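You operate a simulated robot arm through the tools that you are given. There is no shell and no other tool.

You are at the controls of a simulated two-armed robot. One attempt, no reset.

Task
Swap the 35 mm lens on the bench for the 16 mm lens in the case.
Fine: the case ends shut and latched. Set down upright: what you pick out.
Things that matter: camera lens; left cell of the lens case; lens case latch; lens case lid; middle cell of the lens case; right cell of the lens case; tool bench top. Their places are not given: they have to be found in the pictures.

The check looks at the end state, three seconds after you hand in, the way a careful person would. Anything else that was tipped, shoved, dropped, spilled or broken makes it a failure.

Robot
Two 7-joint arms with three-finger grippers on one trunk that stands fixed in place. Base frame: the origin is at the foot of the trunk, x ahead of it, y to its left, z up. Lengths are in cm, angles in degrees, forces in N, time in s.
The left shoulder is at [7, 16.5, 121.3], the right one opposite. With the tool pointing down near the work surface each hand reaches from about 38 to 88 cm from the base axis, measured 20 degrees to its own side. Payload 3.91 kg a hand.
The tool frame of a hand sits at the grasp point between the pads (the TCP): z along the fingers, y along the line on which they close. The tips reach 3 cm beyond it. The gripper opens to 11.6 cm; its body begins 7.3 cm behind the TCP.
Orientation is that of the tool frame in the base frame, as a unit quaternion [x, y, z, w]. With the fingers straight down and closing along the base's y, the tool's x points along the base's -x, its y along +y and its z along -z.

Tools
- The arms move only by the tool apply_moves. It takes "left_steps", "right_steps" or both (then of equal length, played together; a hand with none holds still); each is a list of rows, each a list of 7 numbers: the shift along the tool's x, y, z in cm, then the turn, a rotation vector about the tool's x, y, z in degrees, then the gripper command, from -1 (fully open) to 1 (shut), values between in proportion. In form: [[tx, ty, tz, rx, ry, rz, claw], ...]. A call has 1 to 20 rows; each row is the pose to reach, as a shift and turn from the pose commanded when the call began, along the tool's axes at that moment. Rows are played at 5 a second. More than 5 cm and 8.6 degrees between two rows, or a gripper value outside its range, and nothing of the call is played. Where a pose cannot be reached the arm comes as near as it can. A force on the tool above 90 N (or 10 N above the force at the start of the call, whichever is more), or a blocked arm, ends the call early, and 0.2 s more pass. Each finger travels about 15.3 cm/s and halts on what it meets, pressing with about 32 N; the grip force reading is that of the motor and also rises with nothing between the fingers. The clock runs only during rows and for 0.2 s after the last one: add rows that repeat a pose to give the fingers time. The reply holds the time, the measured pose of the TCP, the force on the tool along the base axes, the opening and the grip force, in the units named above and with some noise, with the torque about the TCP (base axes, N m) and any sound that the robot's microphone picked up, and new pictures: "pictures" is both (left out), scene, wrist or none (wrist: the cameras of the hands that moved).
- Cameras (640 x 400 px; columns grow to the right, rows downward): "scene" is now at [12.37, 4.76, 153.23]; the picture's right is [0.54, -0.84, -0.00], its down [-0.47, -0.30, -0.83] and it looks along [0.70, 0.45, -0.55] (base axes); focal length 338 px, centre (320, 200). "left" rides on the left gripper at [7.5, 1.7, -8.8] in its tool frame; the picture's right is [-0.22, 0.97, 0.00], its down [-0.70, -0.16, -0.70] and it looks along [-0.68, -0.16, 0.71] (tool axes); focal length 247 px, centre (320, 200). "right" rides on the right gripper at [5.2, 5.6, -8.8] in its tool frame; the picture's right is [-0.73, 0.68, 0.00], its down [-0.49, -0.52, -0.70] and it looks along [-0.48, -0.51, 0.71] (tool axes); focal length 247 px, centre (320, 200).
- slide_trunk(by): slides the trunk up (or, below 0, down) by that many cm; the arms and the scene camera ride with it, the base frame stays. It gives what a move gives, with no picture.
- pan_tilt(pan, tilt): turns the head with the scene camera to pan (to the left, within 86 degrees either way) and tilt (down, from -29 to 69), counted from straight ahead of the robot. It gives what a move gives, and a new picture of the scene camera.
- measure_at(camera, pixels): for up to 12 pixels [column, row] of the newest picture of that camera ("zoom" is the newest enlarged one), the place [x, y, z] in the base frame of the surface seen there, good to about 0.3 cm. No time passes.
- zoom(camera, box): a new picture of the part [left, top, right, bottom] of that camera's present view, enlarged. No time passes.
- close_job(): hands the job in; it is judged then, once.

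Unless the task says otherwise, let go and move clear before handing in.

The tools are called after "Emit:" by a JSON object that holds its "name" and its "arguments". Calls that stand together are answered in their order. apply_moves: Moves the arms, as the interface text tells. Its arguments: {"type":"object","properties":{"left_steps":{"type":"array","items":{"type":"array","items":{"type":"number"}}},"right_steps":{"type":"array","items":{"type":"array","items":{"type":"number"}}},"pictures":{"type":"string","enum":["both","scene","wrist","none"]}},"required":[]} The other tools are called the same way: slide_trunk (by) moves the trunk up or down; pan_tilt (pan, tilt) turns the head that bears the scene camera; measure_at (camera, pixels) gives the place of the surface under pixels of a picture; zoom (camera, box) takes an enlarged picture of a part of a camera's view; close_job () hands the job in.

At the start:

```text
time: 0.0
left_ee_pos: [48.24, 50.01, 133.84]
left_ee_rot: [0.0, 1.0, 0.0, 0.0]
left_force: [-0.1, -1.2, -0.7]
left_ft_torque: [0.0, -0.02, 0.0]
left_finger_gap: 11.61
left_grip_force: 0.0
right_ee_pos: [43.39, 0.18, 129.12]
right_ee_rot: [0.0, 1.0, 0.0, 0.0]
right_force: [0.5, -0.6, -0.9]
right_ft_torque: [0.03, -0.03, 0.0]
right_finger_gap: 11.61
right_grip_force: 0.0
trunk travel left (down, up): [-75.0, 9.0]
head pan, tilt (commanded): [32.4, 33.6]
```

scene: 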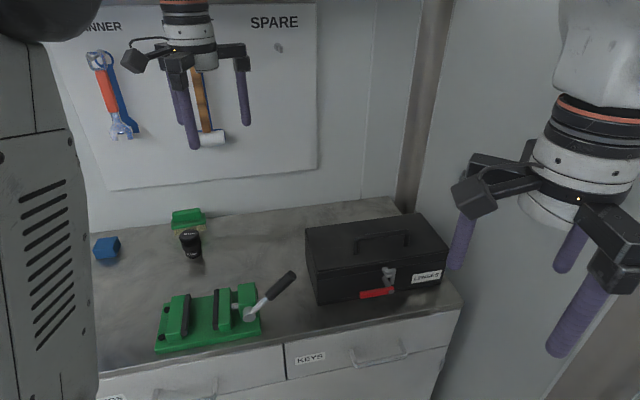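
right: 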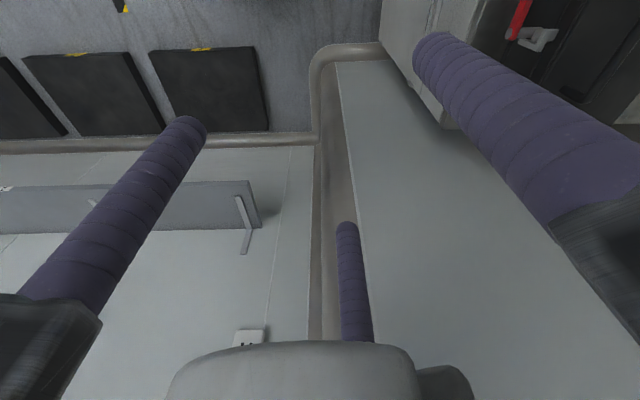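
left: 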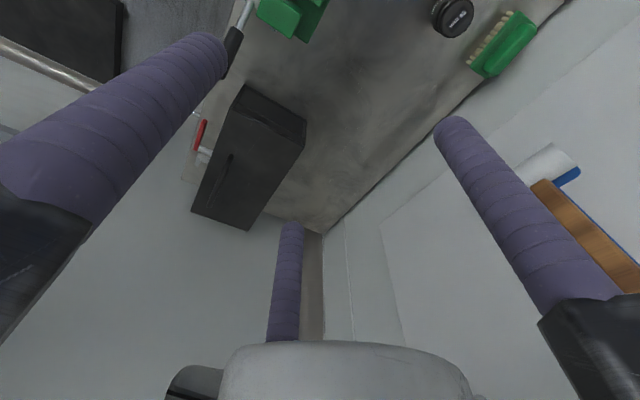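

The scene picture shows a black case with a latch near (388,275) and a "LENSES" label at (427,276), and a lens standing on the bench at about (191,243). I'll enlarge those parts first.

Emit:
{"name": "zoom", "arguments": {"camera": "scene", "box": [290, 200, 470, 312]}}

Emit:
{"name": "zoom", "arguments": {"camera": "scene", "box": [80, 190, 320, 340]}}

Emit:
{"name": "measure_at", "arguments": {"camera": "scene", "pixels": [[191, 233], [191, 245], [192, 257], [388, 275], [310, 230], [418, 216], [448, 243], [316, 265], [318, 302], [445, 282], [270, 290], [230, 240]]}}

```text
3.56 times, centred on (380, 256) of scene
```

zoom: 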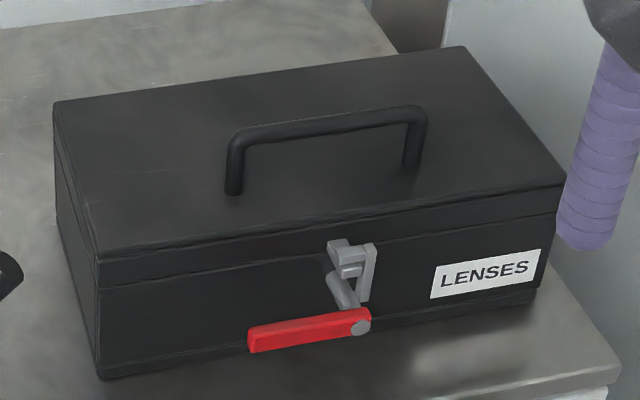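

```text
2.67 times, centred on (200, 265) of scene
```

zoom: 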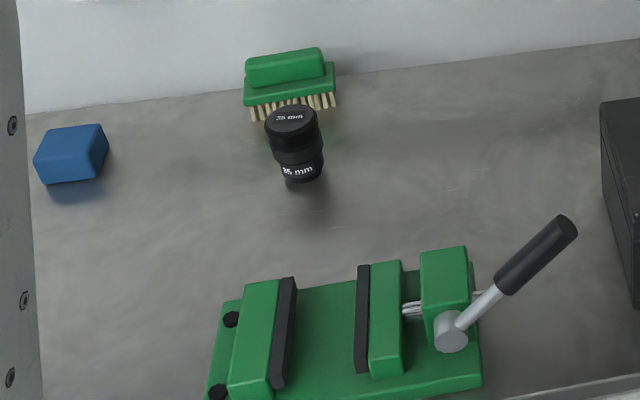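

```text
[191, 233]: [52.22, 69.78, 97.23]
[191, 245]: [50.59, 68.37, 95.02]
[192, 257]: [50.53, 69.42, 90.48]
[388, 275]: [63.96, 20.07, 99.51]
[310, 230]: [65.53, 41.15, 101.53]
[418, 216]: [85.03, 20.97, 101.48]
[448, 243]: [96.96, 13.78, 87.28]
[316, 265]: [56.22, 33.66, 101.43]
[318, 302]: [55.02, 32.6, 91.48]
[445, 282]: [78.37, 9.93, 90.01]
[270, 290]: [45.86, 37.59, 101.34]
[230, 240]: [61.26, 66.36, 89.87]
```

The case stands with its front facing the robot, with a grey hasp and a red lever; the 35 mm lens is at about (51.5, 69.5). I'll look closer at the latch and measure the case's edges.

Emit:
{"name": "zoom", "arguments": {"camera": "scene", "box": [350, 255, 414, 307]}}

Emit:
{"name": "measure_at", "arguments": {"camera": "scene", "pixels": [[308, 234], [330, 250], [319, 268], [380, 258], [442, 248], [416, 219], [360, 224], [355, 240], [402, 234], [360, 296], [376, 294], [391, 291]]}}

Emit:
{"name": "zoom", "arguments": {"camera": "right", "box": [440, 0, 640, 125]}}

Emit:
{"name": "zoom", "arguments": {"camera": "left", "box": [160, 70, 340, 240]}}

```text
7.69 times, centred on (382, 281) of scene
```

zoom: 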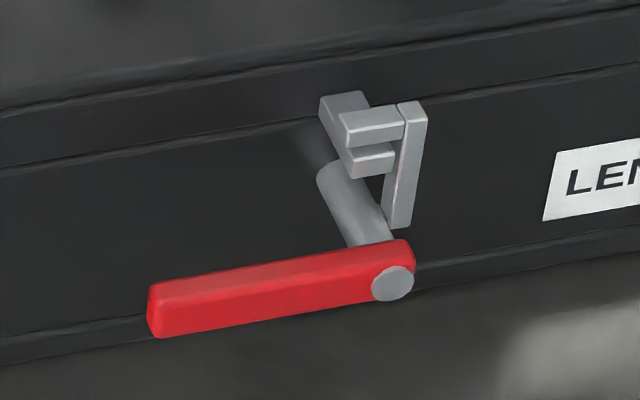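

```text
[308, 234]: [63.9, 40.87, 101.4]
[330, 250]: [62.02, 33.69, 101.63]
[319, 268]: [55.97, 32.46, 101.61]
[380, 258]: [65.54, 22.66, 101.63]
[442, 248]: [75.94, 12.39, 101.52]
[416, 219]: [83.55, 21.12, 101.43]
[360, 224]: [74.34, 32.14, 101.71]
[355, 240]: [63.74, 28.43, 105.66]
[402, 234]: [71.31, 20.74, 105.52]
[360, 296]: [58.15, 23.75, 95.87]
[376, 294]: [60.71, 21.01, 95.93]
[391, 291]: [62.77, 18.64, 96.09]
```

```text
3.20 times, centred on (540, 62) of right
```

zoom: 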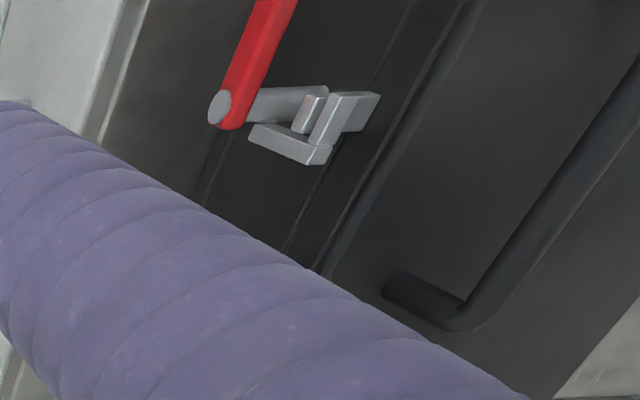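

```text
2.35 times, centred on (250, 155) of left
```

zoom: 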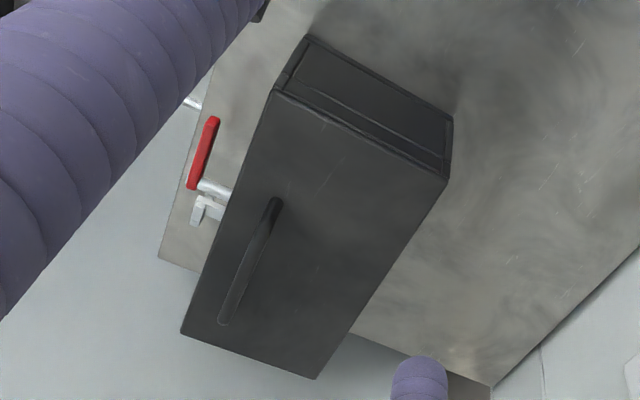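

The latch seems to be a shaft out of the case front with a red lever on its end and a hook at the lid's keeper. I'll enlarge it further from both cameras to understand how it opens.

Emit:
{"name": "zoom", "arguments": {"camera": "scene", "box": [374, 262, 398, 300]}}

Emit:
{"name": "zoom", "arguments": {"camera": "right", "box": [495, 10, 575, 60]}}

Emit:
{"name": "zoom", "arguments": {"camera": "left", "box": [190, 110, 240, 165]}}

```text
10.53 times, centred on (386, 281) of scene
```

zoom: 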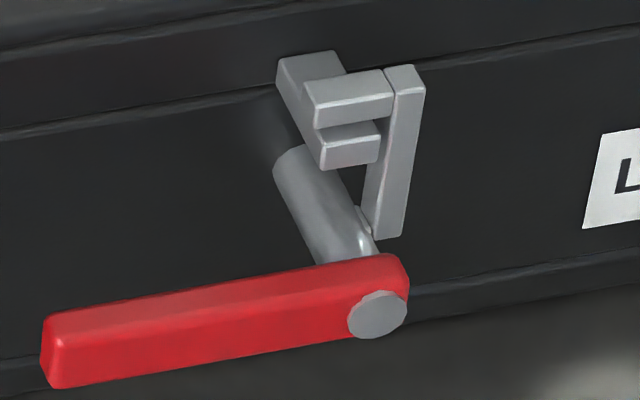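

```text
8.00 times, centred on (535, 35) of right
```

zoom: 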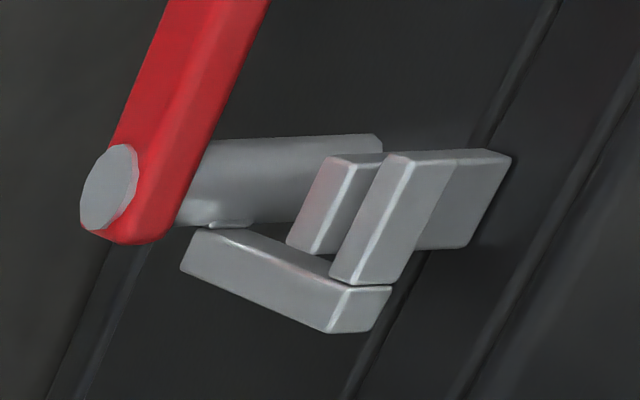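

```text
7.27 times, centred on (215, 138) of left
```

zoom: 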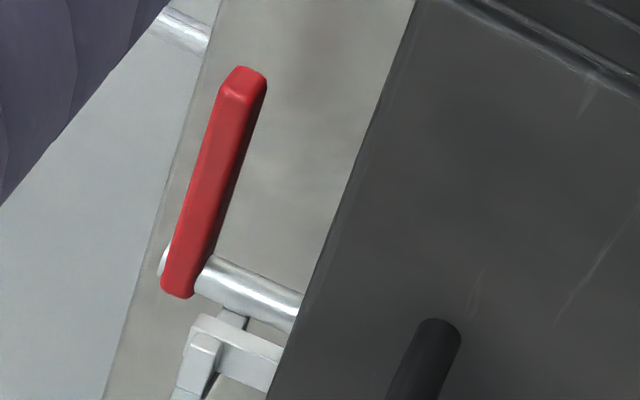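

The latch reads as a shaft with a red lever pointing left and a hook arm reaching up on its right side over the lid's keeper, so the lever should swing up (clockwise from the front). I'll turn the head to see the surroundings before moving.

Emit:
{"name": "pan_tilt", "arguments": {"pan": 20, "tilt": 40}}

Emit:
{"name": "pan_tilt", "arguments": {"pan": 50, "tilt": 36}}

```text
time: 0.7
left_ee_pos: [48.45, 50.03, 133.81]
left_ee_rot: [0.0, 1.0, 0.0, -0.001]
left_force: [0.7, -0.6, 0.1]
left_ft_torque: [0.03, 0.01, 0.02]
left_finger_gap: 11.61
left_grip_force: 0.0
right_ee_pos: [43.41, 0.24, 129.1]
right_ee_rot: [0.0, 1.0, 0.0, 0.0]
right_force: [0.7, -0.6, 0.3]
right_ft_torque: [0.0, 0.01, 0.01]
right_finger_gap: 11.59
right_grip_force: 0.1
trunk travel left (down, up): [-75.0, 9.0]
head pan, tilt (commanded): [20.0, 40.0]
```

scene: 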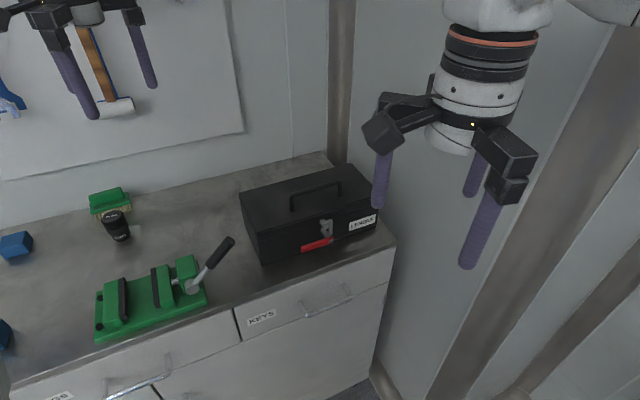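

```text
time: 1.7
left_ee_pos: [48.4, 49.94, 133.99]
left_ee_rot: [0.001, 1.0, -0.001, 0.0]
left_force: [-0.4, 0.1, 0.1]
left_ft_torque: [0.01, -0.03, 0.01]
left_finger_gap: 11.58
left_grip_force: 0.0
right_ee_pos: [43.35, 0.33, 129.02]
right_ee_rot: [0.0, 1.0, 0.0, -0.001]
right_force: [0.2, 0.3, -1.0]
right_ft_torque: [-0.02, -0.01, -0.01]
right_finger_gap: 11.59
right_grip_force: 0.1
trunk travel left (down, up): [-75.0, 9.0]
head pan, tilt (commanded): [50.0, 36.0]
```

scene: 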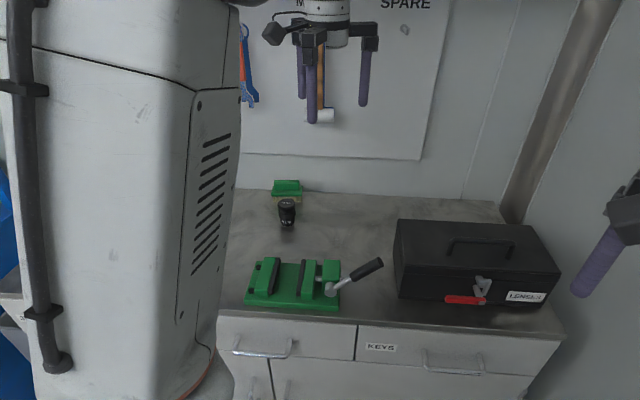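

There's a large vented body at the left (columns 0-230) and walls behind and to the right of the bench. I'll measure these so the arms keep clear.

Emit:
{"name": "measure_at", "arguments": {"camera": "scene", "pixels": [[210, 150], [140, 250], [60, 250], [40, 150], [240, 80], [340, 180], [480, 190], [525, 170], [580, 230], [600, 330], [300, 120], [560, 335]]}}

Emit:
{"name": "measure_at", "arguments": {"camera": "scene", "pixels": [[288, 203], [286, 213], [285, 222], [350, 215], [290, 185], [320, 270], [380, 263], [332, 290], [250, 297], [260, 265], [232, 312], [400, 320]]}}

Emit:
{"name": "zoom", "arguments": {"camera": "scene", "box": [440, 265, 510, 315]}}

```text
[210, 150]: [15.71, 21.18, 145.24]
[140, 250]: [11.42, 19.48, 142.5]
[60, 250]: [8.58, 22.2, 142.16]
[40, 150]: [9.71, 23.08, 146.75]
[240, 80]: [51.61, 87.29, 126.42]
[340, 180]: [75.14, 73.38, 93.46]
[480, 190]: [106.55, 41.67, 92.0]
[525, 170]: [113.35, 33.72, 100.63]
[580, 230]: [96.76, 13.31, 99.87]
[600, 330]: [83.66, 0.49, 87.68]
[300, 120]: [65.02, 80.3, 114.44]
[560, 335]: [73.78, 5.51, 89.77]
```

```text
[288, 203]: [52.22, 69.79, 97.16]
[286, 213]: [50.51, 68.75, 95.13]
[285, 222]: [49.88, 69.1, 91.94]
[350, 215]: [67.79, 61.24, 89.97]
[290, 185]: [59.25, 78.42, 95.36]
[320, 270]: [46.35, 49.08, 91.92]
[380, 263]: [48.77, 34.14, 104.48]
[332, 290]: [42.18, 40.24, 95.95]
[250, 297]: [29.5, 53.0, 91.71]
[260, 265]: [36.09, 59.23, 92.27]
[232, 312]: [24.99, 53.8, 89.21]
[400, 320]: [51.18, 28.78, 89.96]
```

```text
8.00 times, centred on (475, 290) of scene
```

zoom: 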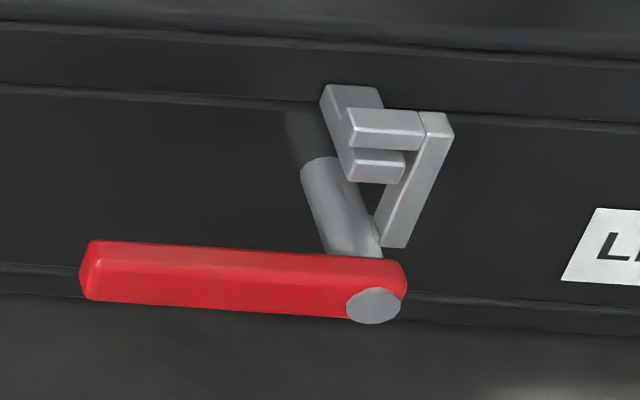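

The vented body is the robot's own shoulder, the bench top is at z≈90, and the case's long axis runs along (0.71,-0.71). I'll measure the latch parts on the newest enlarged picture: lever end (85,270), pivot (373,305), hook and keeper.

Emit:
{"name": "measure_at", "arguments": {"camera": "zoom", "pixels": [[88, 275], [150, 280], [300, 288], [373, 306], [150, 252], [330, 215], [395, 220], [435, 130], [385, 135], [375, 170], [345, 95], [320, 170]]}}

Emit:
{"name": "measure_at", "arguments": {"camera": "scene", "pixels": [[399, 222], [400, 295], [551, 270], [559, 275], [533, 228], [448, 254], [511, 257], [450, 240], [508, 243], [480, 320], [480, 326], [450, 300]]}}

```text
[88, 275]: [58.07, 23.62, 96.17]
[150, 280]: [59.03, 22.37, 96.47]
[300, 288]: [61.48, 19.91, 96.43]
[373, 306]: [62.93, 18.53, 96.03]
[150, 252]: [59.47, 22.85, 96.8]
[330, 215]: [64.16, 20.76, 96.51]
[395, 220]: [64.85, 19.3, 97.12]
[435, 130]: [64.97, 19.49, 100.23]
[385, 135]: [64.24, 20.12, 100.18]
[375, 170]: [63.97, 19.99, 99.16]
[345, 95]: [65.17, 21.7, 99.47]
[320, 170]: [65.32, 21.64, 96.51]
```

```text
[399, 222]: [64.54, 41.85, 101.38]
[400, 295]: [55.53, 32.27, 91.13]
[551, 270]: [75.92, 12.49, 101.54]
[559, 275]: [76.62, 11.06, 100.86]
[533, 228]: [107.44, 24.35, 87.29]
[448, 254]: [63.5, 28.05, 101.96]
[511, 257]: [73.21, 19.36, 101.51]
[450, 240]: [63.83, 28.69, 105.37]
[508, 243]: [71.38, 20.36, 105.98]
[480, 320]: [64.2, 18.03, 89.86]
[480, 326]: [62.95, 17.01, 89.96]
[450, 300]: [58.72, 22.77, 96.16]
```

The latch pivot sits at about (62.9,18.5,96.0), the lever runs 7 cm left to (58.1,23.6,96.2), and the case front plane is 4.5 cm behind it. I'll turn the right hand horizontal, pointing into the case front with one finger lowest, at a standoff in front.

Emit:
{"name": "apply_moves", "arguments": {"right_steps": [[-0.767, 1.25, 1.758, -4.58, -5.967, -0.979, -1], [-1.534, 2.5, 3.516, -9.16, -11.934, -1.958, -1], [-2.301, 3.75, 5.274, -13.74, -17.901, -2.937, -1], [-3.068, 5, 7.032, -18.32, -23.868, -3.916, -1], [-3.835, 6.25, 8.79, -22.9, -29.835, -4.895, -1], [-4.602, 7.5, 10.548, -27.48, -35.802, -5.874, -1], [-5.369, 8.75, 12.306, -32.06, -41.769, -6.853, -1], [-6.136, 10, 14.064, -36.64, -47.736, -7.832, -1], [-6.903, 11.25, 15.822, -41.22, -53.703, -8.811, -1], [-7.67, 12.5, 17.58, -45.8, -59.67, -9.79, -1], [-8.437, 13.75, 19.338, -50.38, -65.637, -10.769, -1], [-9.2, 15, 21.1, -54.95, -71.6, -11.75, -1], [-9.2, 15, 21.1, -54.95, -71.6, -11.75, -1]]}}

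```text
time: 4.5
left_ee_pos: [48.31, 49.94, 133.96]
left_ee_rot: [0.0, 1.0, -0.001, 0.001]
left_force: [0.0, -0.1, 0.6]
left_ft_torque: [0.01, 0.0, 0.01]
left_finger_gap: 11.6
left_grip_force: 0.1
right_ee_pos: [52.51, 15.19, 107.95]
right_ee_rot: [-0.091, 0.701, 0.431, 0.561]
right_force: [-0.2, -1.0, -0.1]
right_ft_torque: [-0.02, 0.0, -0.02]
right_finger_gap: 11.61
right_grip_force: 0.0
trunk travel left (down, up): [-75.0, 9.0]
head pan, tilt (commanded): [50.0, 36.0]
```

scene: 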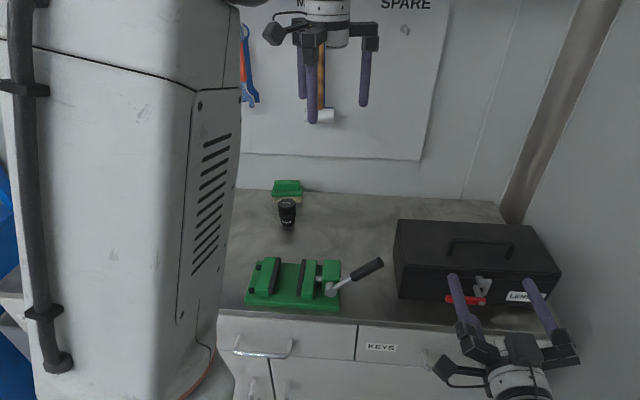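
right: 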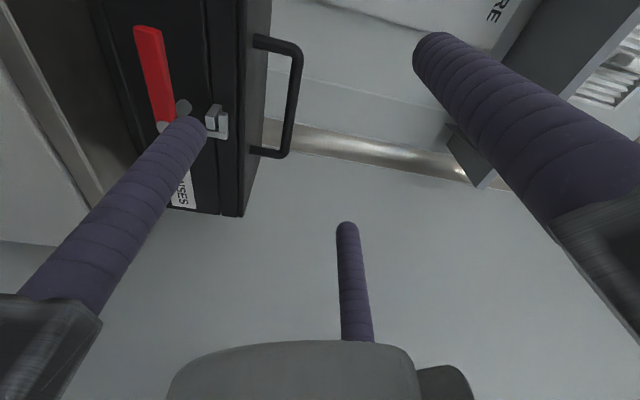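

The hand is horizontal at standoff and the right camera sees the latch at about (165,80)-(215,125). I'll enlarge it to check the hook's geometry.

Emit:
{"name": "zoom", "arguments": {"camera": "right", "box": [110, 10, 270, 150]}}

Emit:
{"name": "zoom", "arguments": {"camera": "scene", "box": [420, 230, 580, 330]}}

Emit:
{"name": "measure_at", "arguments": {"camera": "right", "pixels": [[150, 35], [155, 75], [165, 115], [220, 112], [290, 50], [296, 90], [285, 148], [258, 42], [190, 125], [180, 60]]}}

```text
2.86 times, centred on (190, 80) of right
```

zoom: 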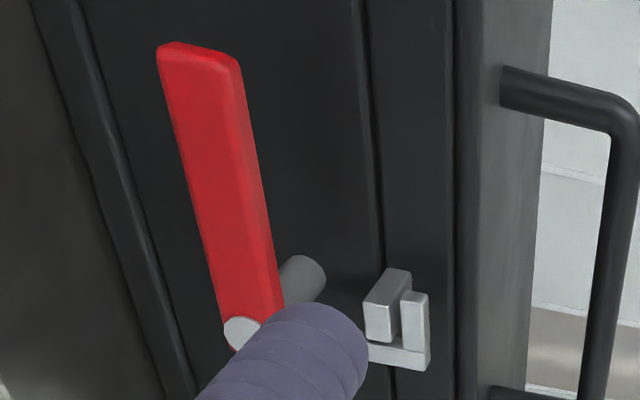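

```text
4.00 times, centred on (500, 280) of scene
```

zoom: 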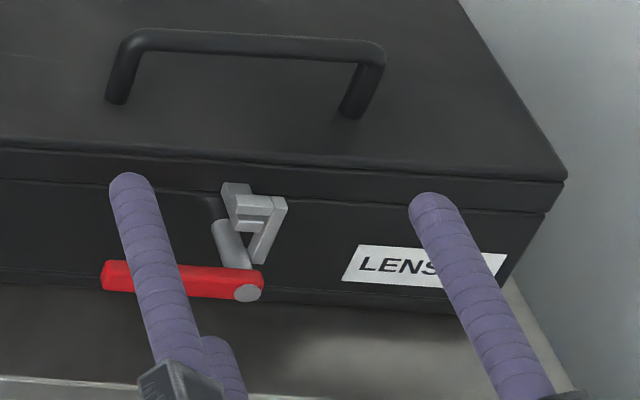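

```text
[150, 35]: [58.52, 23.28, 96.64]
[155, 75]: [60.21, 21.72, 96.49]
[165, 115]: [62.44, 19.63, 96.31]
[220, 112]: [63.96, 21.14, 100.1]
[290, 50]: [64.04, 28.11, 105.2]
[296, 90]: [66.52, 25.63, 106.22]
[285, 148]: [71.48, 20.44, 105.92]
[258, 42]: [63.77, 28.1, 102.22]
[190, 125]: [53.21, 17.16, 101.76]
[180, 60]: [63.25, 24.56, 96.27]
```

The enlarged view confirms the hook's tip sits over the keeper from the case's right, so the lever must swing up. I'll lower the hand so its bottom finger is below the lever, then slide forward under it.

Emit:
{"name": "apply_moves", "arguments": {"right_steps": [[1.65, -0.95, 0, 0, 0, 0, -1], [3.29, -1.9, 0, 0, 0, 0, -1], [4.94, -2.85, 0, 0, 0, 0, -1], [6.58, -3.8, 0, 0, 0, 0, -1], [6.58, -3.8, 2, 0, 0, 0, -1], [6.58, -3.8, 4, 0, 0, 0, -1], [6.58, -3.8, 6, 0, 0, 0, -1], [6.58, -3.8, 7.2, 0, 0, 0, -1], [6.58, -3.8, 8.3, 0, 0, 0, -1]]}}

```text
time: 6.5
left_ee_pos: [48.51, 50.05, 133.91]
left_ee_rot: [0.0, 1.0, 0.0, 0.0]
left_force: [0.6, 0.2, 0.2]
left_ft_torque: [-0.03, 0.0, 0.03]
left_finger_gap: 11.61
left_grip_force: 0.1
right_ee_pos: [58.54, 21.09, 100.28]
right_ee_rot: [-0.092, 0.701, 0.431, 0.56]
right_force: [-0.1, -0.4, -0.3]
right_ft_torque: [-0.01, 0.02, 0.01]
right_finger_gap: 11.61
right_grip_force: 0.1
trunk travel left (down, up): [-75.0, 9.0]
head pan, tilt (commanded): [50.0, 36.0]
```

scene: 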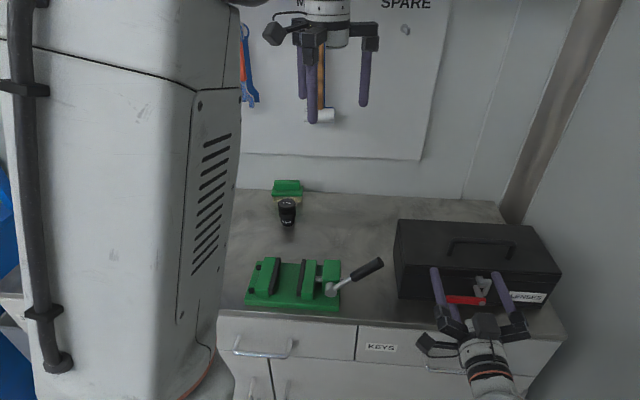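
right: 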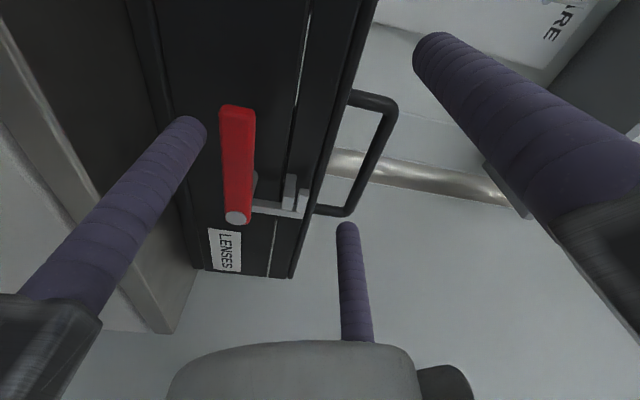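

The bottom finger's tip (190,125) now lies just under the lever, which is at (240,165). I'll lift along the arc around the pivot to about 40 degrees and check.

Emit:
{"name": "apply_moves", "arguments": {"right_steps": [[-0.8, 0.44, 0, 0, 0, 0, -1], [-1.45, 1.08, 0, 0, 0, 0, -1], [-1.83, 1.34, 0, 0, 0, 0, -1], [-2.2, 1.59, 0, 0, 0, 0, -1], [-2.61, 1.78, 0, 0, 0, 0, -1], [-3.02, 1.97, 0, 0, 0, 0, -1], [-3.46, 2.09, 0, 0, 0, 0, -1], [-3.9, 2.2, 0, 0, 0, 0, -1], [-3.9, 2.2, 0, 0, 0, 0, -1]]}}

```text
time: 8.5
left_ee_pos: [48.29, 49.97, 133.87]
left_ee_rot: [0.0, 1.0, 0.0, 0.0]
left_force: [-0.5, 0.7, -0.3]
left_ft_torque: [-0.02, 0.04, -0.02]
left_finger_gap: 11.63
left_grip_force: 0.0
right_ee_pos: [58.43, 21.05, 104.87]
right_ee_rot: [-0.091, 0.701, 0.431, 0.561]
right_force: [-0.3, 0.0, -0.8]
right_ft_torque: [-0.02, -0.04, 0.01]
right_finger_gap: 11.62
right_grip_force: 0.1
trunk travel left (down, up): [-75.0, 9.0]
head pan, tilt (commanded): [50.0, 36.0]
```

scene: 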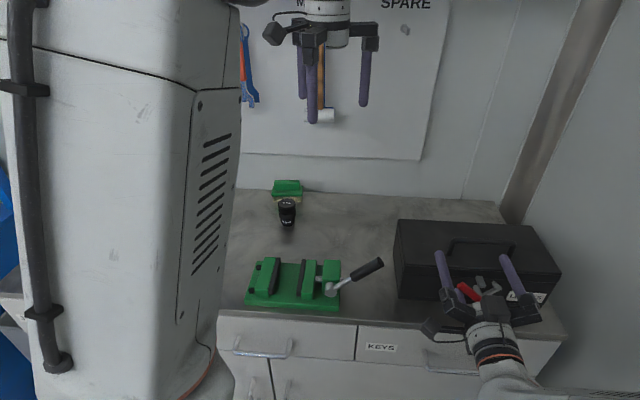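
right: 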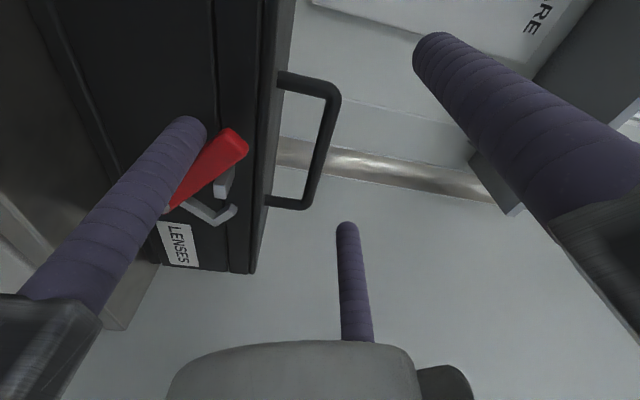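

The lever has swung up and the hook has moved off the keeper, with no notable force. I'll carry on to about 85 degrees.

Emit:
{"name": "apply_moves", "arguments": {"right_steps": [[-0.45, 0.04, 0, 0, 0, 0, -1], [-0.9, 0.07, 0, 0, 0, 0, -1], [-1.35, 0.03, 0, 0, 0, 0, -1], [-1.8, -0.01, 0, 0, 0, 0, -1], [-2.25, -0.13, 0, 0, 0, 0, -1], [-2.68, -0.25, 0, 0, 0, 0, -1], [-3.1, -0.44, 0, 0, 0, 0, -1], [-3.5, -0.64, 0, 0, 0, 0, -1], [-3.87, -0.9, 0, 0, 0, 0, -1], [-3.87, -0.9, 0, 0, 0, 0, -1]]}}

```text
time: 10.7
left_ee_pos: [48.26, 50.44, 133.66]
left_ee_rot: [0.0, 1.0, -0.003, 0.001]
left_force: [0.1, 0.3, 0.4]
left_ft_torque: [-0.03, 0.0, -0.02]
left_finger_gap: 11.61
left_grip_force: 0.1
right_ee_pos: [59.73, 19.91, 107.3]
right_ee_rot: [-0.098, 0.704, 0.431, 0.555]
right_force: [-29.6, 28.9, -29.1]
right_ft_torque: [1.95, 2.03, 0.89]
right_finger_gap: 11.62
right_grip_force: 0.1
trunk travel left (down, up): [-75.0, 9.0]
head pan, tilt (commanded): [50.0, 36.0]
```

scene: 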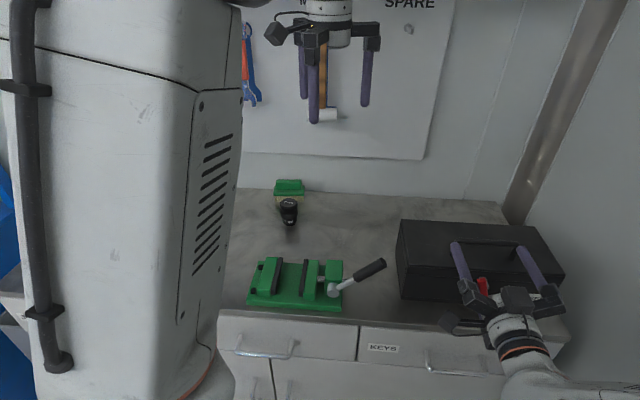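
right: 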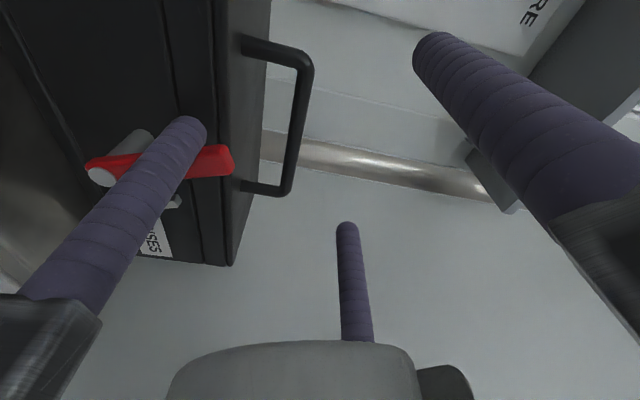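

The force reading (about 50 N) says the lever has reached its upper stop near 75-80 degrees. I'll back the finger off leftwards and then retract.

Emit:
{"name": "apply_moves", "arguments": {"right_steps": [[0.3, 0.52, 0, 0, 0, 0, -1], [0.6, 1.04, 0, 0, 0, 0, -1], [0.9, 1.56, 0, 0, 0, 0, -1], [0.9, 1.56, -2, 0, 0, 0, -1], [0.9, 1.56, -4, 0, 0, 0, -1], [0.9, 1.56, -6, 0, 0, 0, -1], [0.9, 1.56, -8, 0, 0, 0, -1], [0.9, 1.56, -8, 0, 0, 0, -1]]}}

Emit:
{"name": "zoom", "arguments": {"camera": "scene", "box": [420, 220, 580, 320]}}

```text
time: 12.5
left_ee_pos: [48.3, 49.98, 133.92]
left_ee_rot: [-0.001, 1.0, 0.0, 0.0]
left_force: [0.1, -0.5, 0.2]
left_ft_torque: [0.02, 0.02, 0.01]
left_finger_gap: 11.62
left_grip_force: 0.0
right_ee_pos: [53.36, 14.83, 107.8]
right_ee_rot: [-0.093, 0.701, 0.43, 0.561]
right_force: [0.5, 0.2, -0.9]
right_ft_torque: [0.03, -0.03, -0.01]
right_finger_gap: 11.62
right_grip_force: 0.2
trunk travel left (down, up): [-75.0, 9.0]
head pan, tilt (commanded): [50.0, 36.0]
```

scene: 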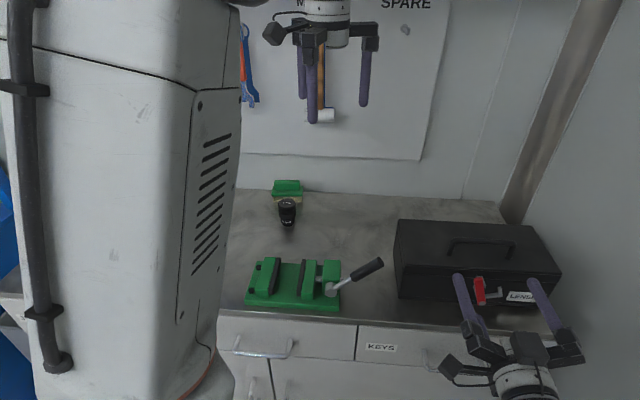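
right: 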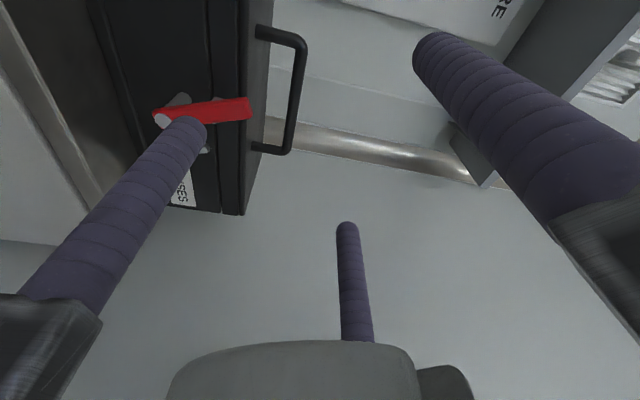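

```text
4.00 times, centred on (500, 270) of scene
```

zoom: 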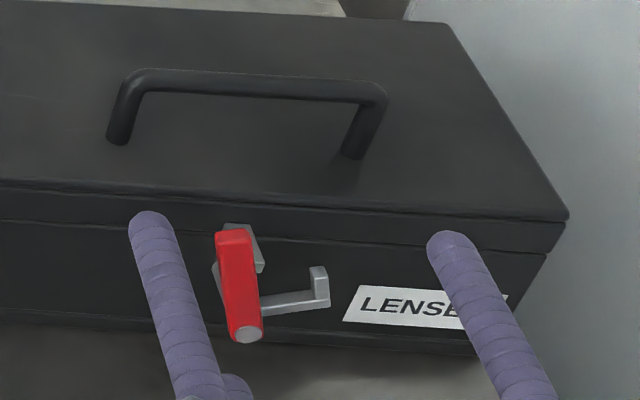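

The lever stays up and the hook lies out to the right, clear of the keeper. Next is the lid; I'll measure the handle and lid edges again to place a finger under the bar.

Emit:
{"name": "measure_at", "arguments": {"camera": "zoom", "pixels": [[118, 135], [352, 152], [150, 75], [260, 90], [370, 95], [260, 110], [260, 130], [230, 235], [240, 335], [60, 190], [555, 215], [318, 275]]}}

Emit:
{"name": "measure_at", "arguments": {"camera": "right", "pixels": [[262, 31], [299, 60], [292, 110], [285, 148], [256, 148], [245, 108], [160, 120], [240, 210], [280, 36], [240, 60], [228, 120], [297, 80]]}}

```text
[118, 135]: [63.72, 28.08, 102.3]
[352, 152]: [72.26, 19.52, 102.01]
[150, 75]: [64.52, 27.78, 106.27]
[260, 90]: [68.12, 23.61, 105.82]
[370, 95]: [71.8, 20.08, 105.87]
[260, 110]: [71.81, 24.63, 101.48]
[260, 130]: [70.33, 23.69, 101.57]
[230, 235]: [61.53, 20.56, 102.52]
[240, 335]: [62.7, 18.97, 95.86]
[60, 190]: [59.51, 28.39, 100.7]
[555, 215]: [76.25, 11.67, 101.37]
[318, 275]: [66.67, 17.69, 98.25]
```

```text
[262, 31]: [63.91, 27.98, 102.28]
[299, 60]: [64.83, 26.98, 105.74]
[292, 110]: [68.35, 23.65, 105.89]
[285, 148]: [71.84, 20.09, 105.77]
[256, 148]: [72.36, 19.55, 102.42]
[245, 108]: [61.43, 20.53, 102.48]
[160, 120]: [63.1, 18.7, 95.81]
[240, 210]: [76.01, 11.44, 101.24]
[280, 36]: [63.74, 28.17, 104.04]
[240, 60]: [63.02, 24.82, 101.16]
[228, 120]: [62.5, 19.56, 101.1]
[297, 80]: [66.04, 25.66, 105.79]
```

The handle bar runs at z≈105.8 from (64.2,28) to (72,19.8) with about 3.7 cm of clear slot under it. The left arm has better reach over the lid, so I'll first withdraw the right hand to the right and back to tool-down.

Emit:
{"name": "apply_moves", "arguments": {"right_steps": [[-1.32, -0.71, -2.73, 4.23, 5.51, 0.9, -1], [-2.63, -1.42, -5.46, 8.45, 11.02, 1.81, -1], [-3.95, -2.12, -8.19, 12.68, 16.52, 2.71, -1], [-5.26, -2.83, -10.92, 16.91, 22.03, 3.62, -1], [-6.58, -3.54, -13.65, 21.13, 27.54, 4.52, -1], [-7.89, -4.25, -16.38, 25.36, 33.05, 5.42, -1], [-9.21, -4.95, -19.12, 29.59, 38.55, 6.33, -1], [-10.52, -5.66, -21.85, 33.82, 44.06, 7.23, -1], [-11.84, -6.37, -24.58, 38.04, 49.57, 8.13, -1], [-13.15, -7.08, -27.31, 42.27, 55.08, 9.04, -1], [-14.47, -7.78, -30.04, 46.5, 60.58, 9.94, -1], [-15.78, -8.49, -32.77, 50.72, 66.09, 10.85, -1], [-17.1, -9.2, -35.5, 54.95, 71.6, 11.75, -1]], "pictures": "scene"}}

```text
time: 15.3
left_ee_pos: [48.48, 49.97, 133.86]
left_ee_rot: [0.0, 1.0, 0.0, 0.0]
left_force: [-0.4, -0.6, 0.1]
left_ft_torque: [-0.02, 0.0, 0.02]
left_finger_gap: 11.61
left_grip_force: 0.1
right_ee_pos: [40.12, -21.84, 118.04]
right_ee_rot: [-0.001, 1.0, 0.0, -0.002]
right_force: [-0.3, 0.3, 1.2]
right_ft_torque: [0.01, 0.0, -0.02]
right_finger_gap: 11.59
right_grip_force: 0.0
right hand out of reach, approached as far as the arm can: row 7, 8
trunk travel left (down, up): [-75.0, 9.0]
head pan, tilt (commanded): [50.0, 36.0]
```

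scene: 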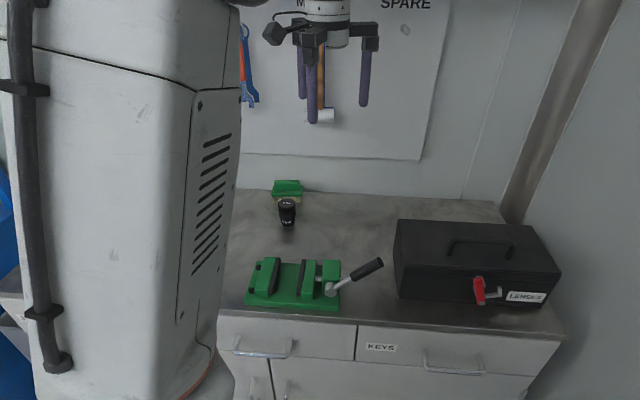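

The right hand is clear and the case hasn't moved (still spanning columns 397-561). I'll bring the left hand to a staging pose in front of the handle, pitched 30 degrees down with one finger lowest and the grip partly closed.

Emit:
{"name": "apply_moves", "arguments": {"left_steps": [[-0.965, -2.249, 1.391, -4.527, 0.596, 6.273, -1], [-1.931, -4.499, 2.783, -9.053, 1.192, 12.547, -0.8], [-2.896, -6.748, 4.174, -13.58, 1.788, 18.82, -0.6], [-3.861, -8.997, 5.565, -18.107, 2.384, 25.093, -0.4], [-4.827, -11.247, 6.957, -22.633, 2.98, 31.367, -0.2], [-5.792, -13.496, 8.348, -27.16, 3.576, 37.64, 0], [-6.757, -15.745, 9.739, -31.687, 4.172, 43.913, 0.15], [-7.723, -17.995, 11.131, -36.213, 4.768, 50.187, 0.31], [-8.688, -20.244, 12.522, -40.74, 5.364, 56.46, 0.31], [-9.653, -22.493, 13.913, -45.267, 5.96, 62.733, 0.31], [-10.619, -24.743, 15.305, -49.793, 6.556, 69.007, 0.31], [-11.584, -26.992, 16.696, -54.32, 7.152, 75.28, 0.31], [-12.549, -29.241, 18.087, -58.847, 7.748, 81.553, 0.31], [-13.515, -31.491, 19.479, -63.373, 8.344, 87.827, 0.31], [-14.48, -33.74, 20.87, -67.9, 8.94, 94.1, 0.31], [-14.48, -33.74, 20.87, -67.9, 8.94, 94.1, 0.31]]}}

```text
time: 18.7
left_ee_pos: [63.42, 16.67, 114.7]
left_ee_rot: [0.678, 0.552, 0.483, -0.04]
left_force: [0.5, 0.4, 0.7]
left_ft_torque: [-0.01, -0.02, 0.0]
left_finger_gap: 4.01
left_grip_force: 0.1
right_ee_pos: [39.96, -21.81, 117.94]
right_ee_rot: [0.0, 1.0, 0.0, 0.0]
right_force: [0.2, -0.2, -0.5]
right_ft_torque: [-0.01, 0.0, -0.01]
right_finger_gap: 11.58
right_grip_force: 0.0
trunk travel left (down, up): [-75.0, 9.0]
head pan, tilt (commanded): [50.0, 36.0]
```

scene: 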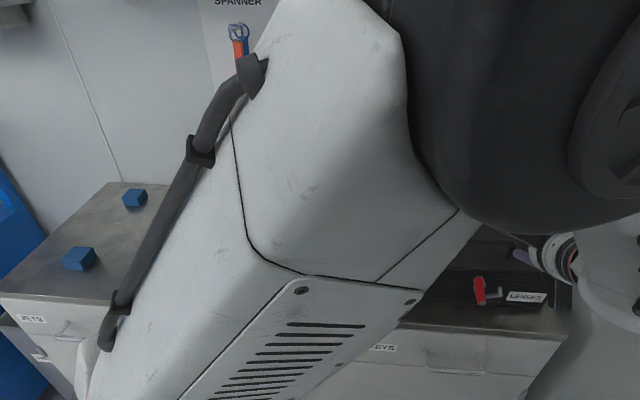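
left: 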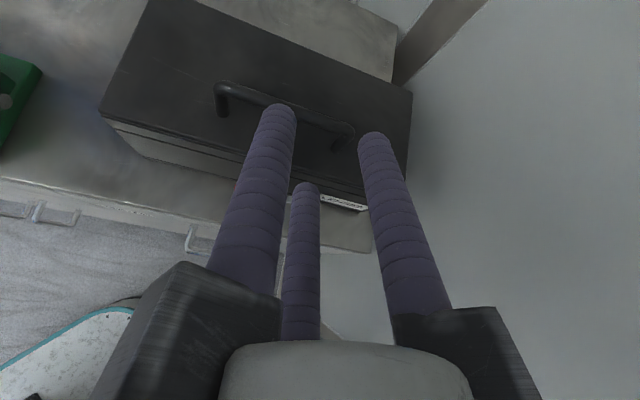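

The left hand is in front of the handle (bar at about (285,115) in its picture) but not quite at the commanded pose. I'll hold briefly to let it settle, and read again.

Emit:
{"name": "apply_moves", "arguments": {"left_steps": [[0, 0, 0, 0, 0, 0, 0.31], [0, 0, 0, 0, 0, 0, 0.31], [0, 0, 0, 0, 0, 0, 0.31]]}}

```text
time: 19.5
left_ee_pos: [63.2, 16.81, 114.32]
left_ee_rot: [0.679, 0.554, 0.481, -0.044]
left_force: [0.1, -0.2, 0.3]
left_ft_torque: [-0.03, 0.03, 0.0]
left_finger_gap: 4.01
left_grip_force: 0.0
right_ee_pos: [40.06, -21.89, 117.88]
right_ee_rot: [0.0, 1.0, 0.0, 0.0]
right_force: [0.6, -0.1, -0.8]
right_ft_torque: [-0.01, -0.01, -0.01]
right_finger_gap: 11.6
right_grip_force: 0.1
trunk travel left (down, up): [-75.0, 9.0]
head pan, tilt (commanded): [50.0, 36.0]
```

scene: 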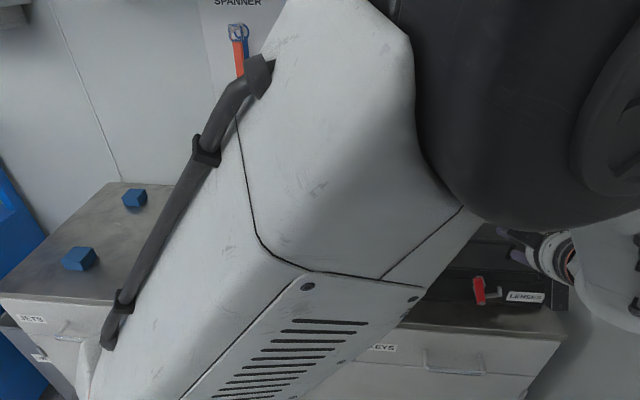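
left: 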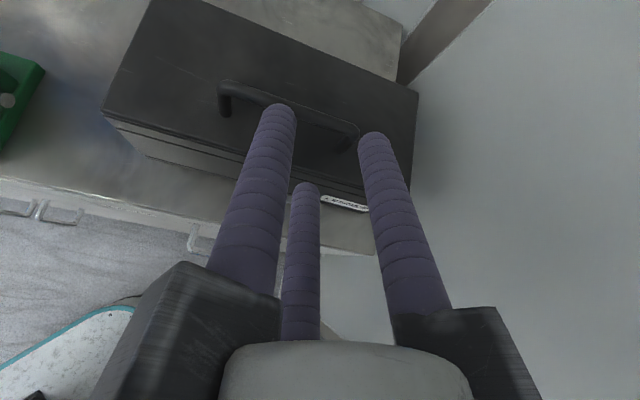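

The hand is creeping toward its target (z 114.7 → 114.3). I'll give it two more seconds to see whether it converges or is held by a joint limit.

Emit:
{"name": "apply_moves", "arguments": {"left_steps": [[0, 0, 0, 0, 0, 0, 0.31], [0, 0, 0, 0, 0, 0, 0.31], [0, 0, 0, 0, 0, 0, 0.31], [0, 0, 0, 0, 0, 0, 0.31], [0, 0, 0, 0, 0, 0, 0.31], [0, 0, 0, 0, 0, 0, 0.31], [0, 0, 0, 0, 0, 0, 0.31], [0, 0, 0, 0, 0, 0, 0.31], [0, 0, 0, 0, 0, 0, 0.31], [0, 0, 0, 0, 0, 0, 0.31]], "pictures": "none"}}

```text
time: 21.7
left_ee_pos: [63.23, 17.1, 113.63]
left_ee_rot: [0.68, 0.554, 0.477, -0.046]
left_force: [-0.1, 0.4, 0.4]
left_ft_torque: [0.01, -0.02, -0.02]
left_finger_gap: 4.01
left_grip_force: 0.1
right_ee_pos: [40.02, -21.91, 118.1]
right_ee_rot: [0.0, 1.0, 0.0, 0.001]
right_force: [-0.5, 0.0, -0.4]
right_ft_torque: [0.01, 0.02, 0.02]
right_finger_gap: 11.59
right_grip_force: 0.0
trunk travel left (down, up): [-75.0, 9.0]
head pan, tilt (commanded): [50.0, 36.0]
```

The left hand creeps because its roll is awkward; rolling it -120 degrees about its own axis puts a different finger lowest with a more natural wrist. I'll do that roll here, clear of the case.

Emit:
{"name": "apply_moves", "arguments": {"left_steps": [[0, 0, 0, 0, 0, -8, 0.31], [0, 0, 0, 0, 0, -16, 0.31], [0, 0, 0, 0, 0, -24, 0.31], [0, 0, 0, 0, 0, -32, 0.31], [0, 0, 0, 0, 0, -40, 0.31], [0, 0, 0, 0, 0, -48, 0.31], [0, 0, 0, 0, 0, -56, 0.31], [0, 0, 0, 0, 0, -64, 0.31], [0, 0, 0, 0, 0, -72, 0.31], [0, 0, 0, 0, 0, -80, 0.31], [0, 0, 0, 0, 0, -88, 0.31], [0, 0, 0, 0, 0, -96, 0.31], [0, 0, 0, 0, 0, -104, 0.31], [0, 0, 0, 0, 0, -112, 0.31], [0, 0, 0, 0, 0, -120, 0.31], [0, 0, 0, 0, 0, -120, 0.31], [0, 0, 0, 0, 0, -120, 0.31]]}}

```text
time: 25.3
left_ee_pos: [62.97, 17.28, 113.53]
left_ee_rot: [-0.139, 0.866, 0.279, 0.39]
left_force: [0.0, -0.1, 0.0]
left_ft_torque: [-0.01, 0.01, 0.03]
left_finger_gap: 3.99
left_grip_force: 0.1
right_ee_pos: [40.04, -21.91, 117.98]
right_ee_rot: [0.001, 1.0, -0.001, -0.001]
right_force: [-0.5, 0.8, -0.1]
right_ft_torque: [-0.01, 0.01, -0.01]
right_finger_gap: 11.62
right_grip_force: 0.2
trunk travel left (down, up): [-75.0, 9.0]
head pan, tilt (commanded): [50.0, 36.0]
```

scene: 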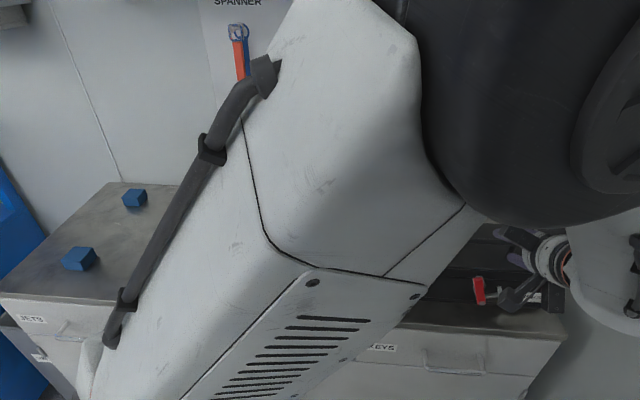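
left: 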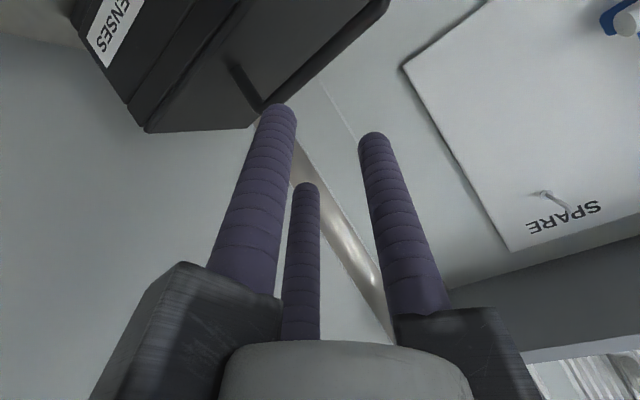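

The left arm stays about 1 cm and 4 degrees off in this cross-body pose, so it is cramped there. I'll send it back to its home area and let the right hand, which was comfortable at this pose, raise the lid.

Emit:
{"name": "apply_moves", "arguments": {"left_steps": [[-0.13, 3.98, 0.18, 3.33, 4.34, 1.24, 0.31], [-0.26, 7.96, 0.37, 6.66, 8.68, 2.47, 0.31], [-0.38, 11.93, 0.55, 9.99, 13.02, 3.71, 0.31], [-0.51, 15.91, 0.73, 13.32, 17.36, 4.95, 0.31], [-0.64, 19.89, 0.91, 16.65, 21.7, 6.18, 0.31], [-0.77, 23.87, 1.1, 19.97, 26.03, 7.42, 0.31], [-0.9, 27.85, 1.28, 23.3, 30.37, 8.65, 0.31], [-1.03, 31.83, 1.46, 26.63, 34.71, 9.89, 0.31], [-1.15, 35.8, 1.64, 29.96, 39.05, 11.13, 0.31], [-1.28, 39.78, 1.83, 33.29, 43.39, 12.36, 0.31], [-1.41, 43.76, 2.01, 36.62, 47.73, 13.6, 0.31], [-1.41, 43.76, 2.01, 36.62, 47.73, 13.6, 0.31]]}}

```text
time: 27.9
left_ee_pos: [45.84, 52.22, 132.09]
left_ee_rot: [0.0, 1.0, 0.0, 0.0]
left_force: [0.0, -0.2, 0.1]
left_ft_torque: [0.03, 0.03, -0.01]
left_finger_gap: 4.0
left_grip_force: 0.0
right_ee_pos: [40.05, -21.93, 117.98]
right_ee_rot: [0.0, 1.0, 0.001, 0.0]
right_force: [0.8, -1.0, -0.3]
right_ft_torque: [-0.03, 0.01, -0.03]
right_finger_gap: 11.58
right_grip_force: 0.2
trunk travel left (down, up): [-75.0, 9.0]
head pan, tilt (commanded): [50.0, 36.0]
```

scene: 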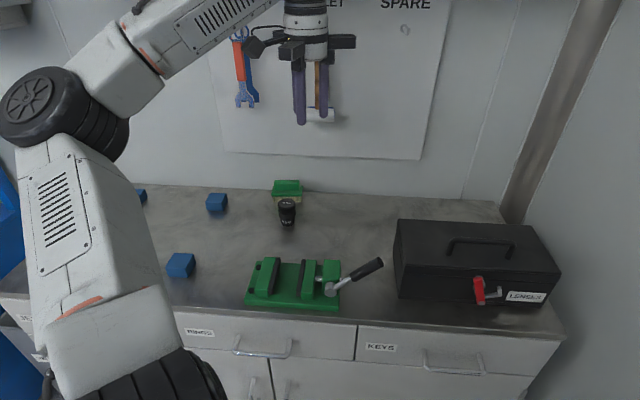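
left: 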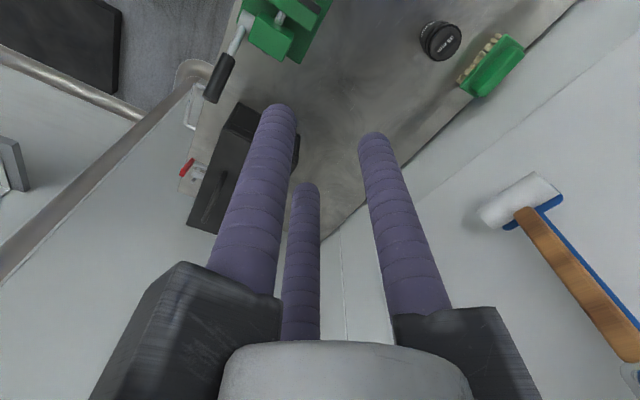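

The left arm is home and the scene is unchanged: lever up at (479,288), case in place. I'll bring the right hand to the staging pose in front of the handle with the grip partly closed.

Emit:
{"name": "apply_moves", "arguments": {"right_steps": [[-2.8, 2.78, -0.8, 0, 0, 0, -0.7], [-5.6, 5.56, -1.6, 0, 0, 0, -0.4], [-8.4, 8.34, -2.4, 0, 0, 0, -0.1], [-11.2, 11.12, -3.2, 0, 0, 0, 0.15], [-14, 13.9, -4, 0, 0, 0, 0.31], [-15.02, 17.02, -2.88, -4.58, -5.97, -1.7, 0.31], [-16.04, 20.15, -1.75, -9.16, -11.93, -3.4, 0.31], [-17.06, 23.28, -0.63, -13.73, -17.9, -5.1, 0.31], [-18.08, 26.4, 0.5, -18.31, -23.87, -6.8, 0.31], [-19.1, 29.52, 1.63, -22.89, -29.83, -8.5, 0.31], [-20.12, 32.65, 2.75, -27.47, -35.8, -10.2, 0.31], [-21.14, 35.78, 3.88, -32.04, -41.76, -11.9, 0.31], [-22.15, 38.9, 5, -36.62, -47.73, -13.6, 0.31], [-22.15, 38.9, 5, -36.62, -47.73, -13.6, 0.31]]}}

```text
time: 30.9
left_ee_pos: [45.87, 52.17, 131.99]
left_ee_rot: [0.0, 1.0, 0.001, 0.0]
left_force: [-0.1, -0.6, -0.6]
left_ft_torque: [0.0, -0.01, 0.03]
left_finger_gap: 3.98
left_grip_force: 0.1
right_ee_pos: [62.42, 16.82, 113.02]
right_ee_rot: [-0.112, 0.859, 0.305, 0.397]
right_force: [0.8, 0.2, 0.7]
right_ft_torque: [0.01, 0.03, -0.02]
right_finger_gap: 4.0
right_grip_force: 0.0
trunk travel left (down, up): [-75.0, 9.0]
head pan, tilt (commanded): [50.0, 36.0]
```

scene: 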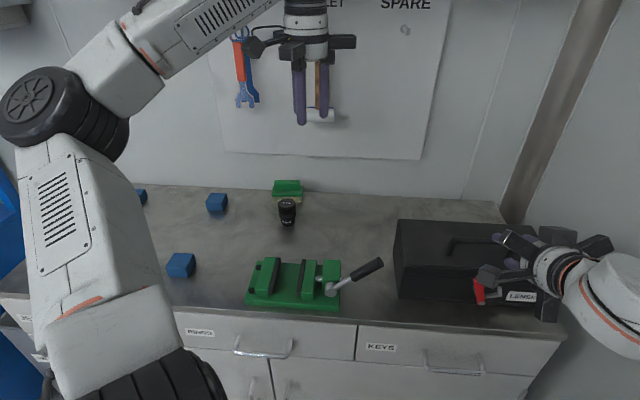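
right: 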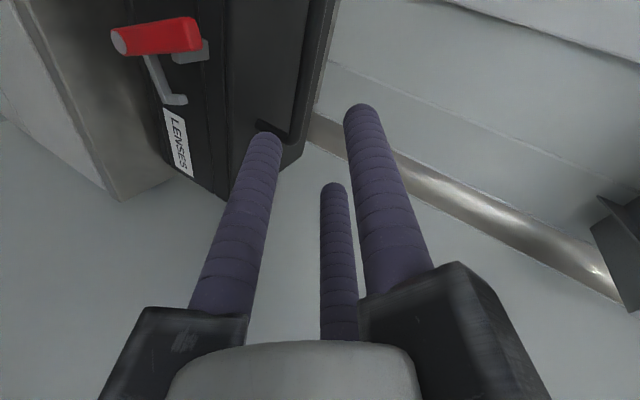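

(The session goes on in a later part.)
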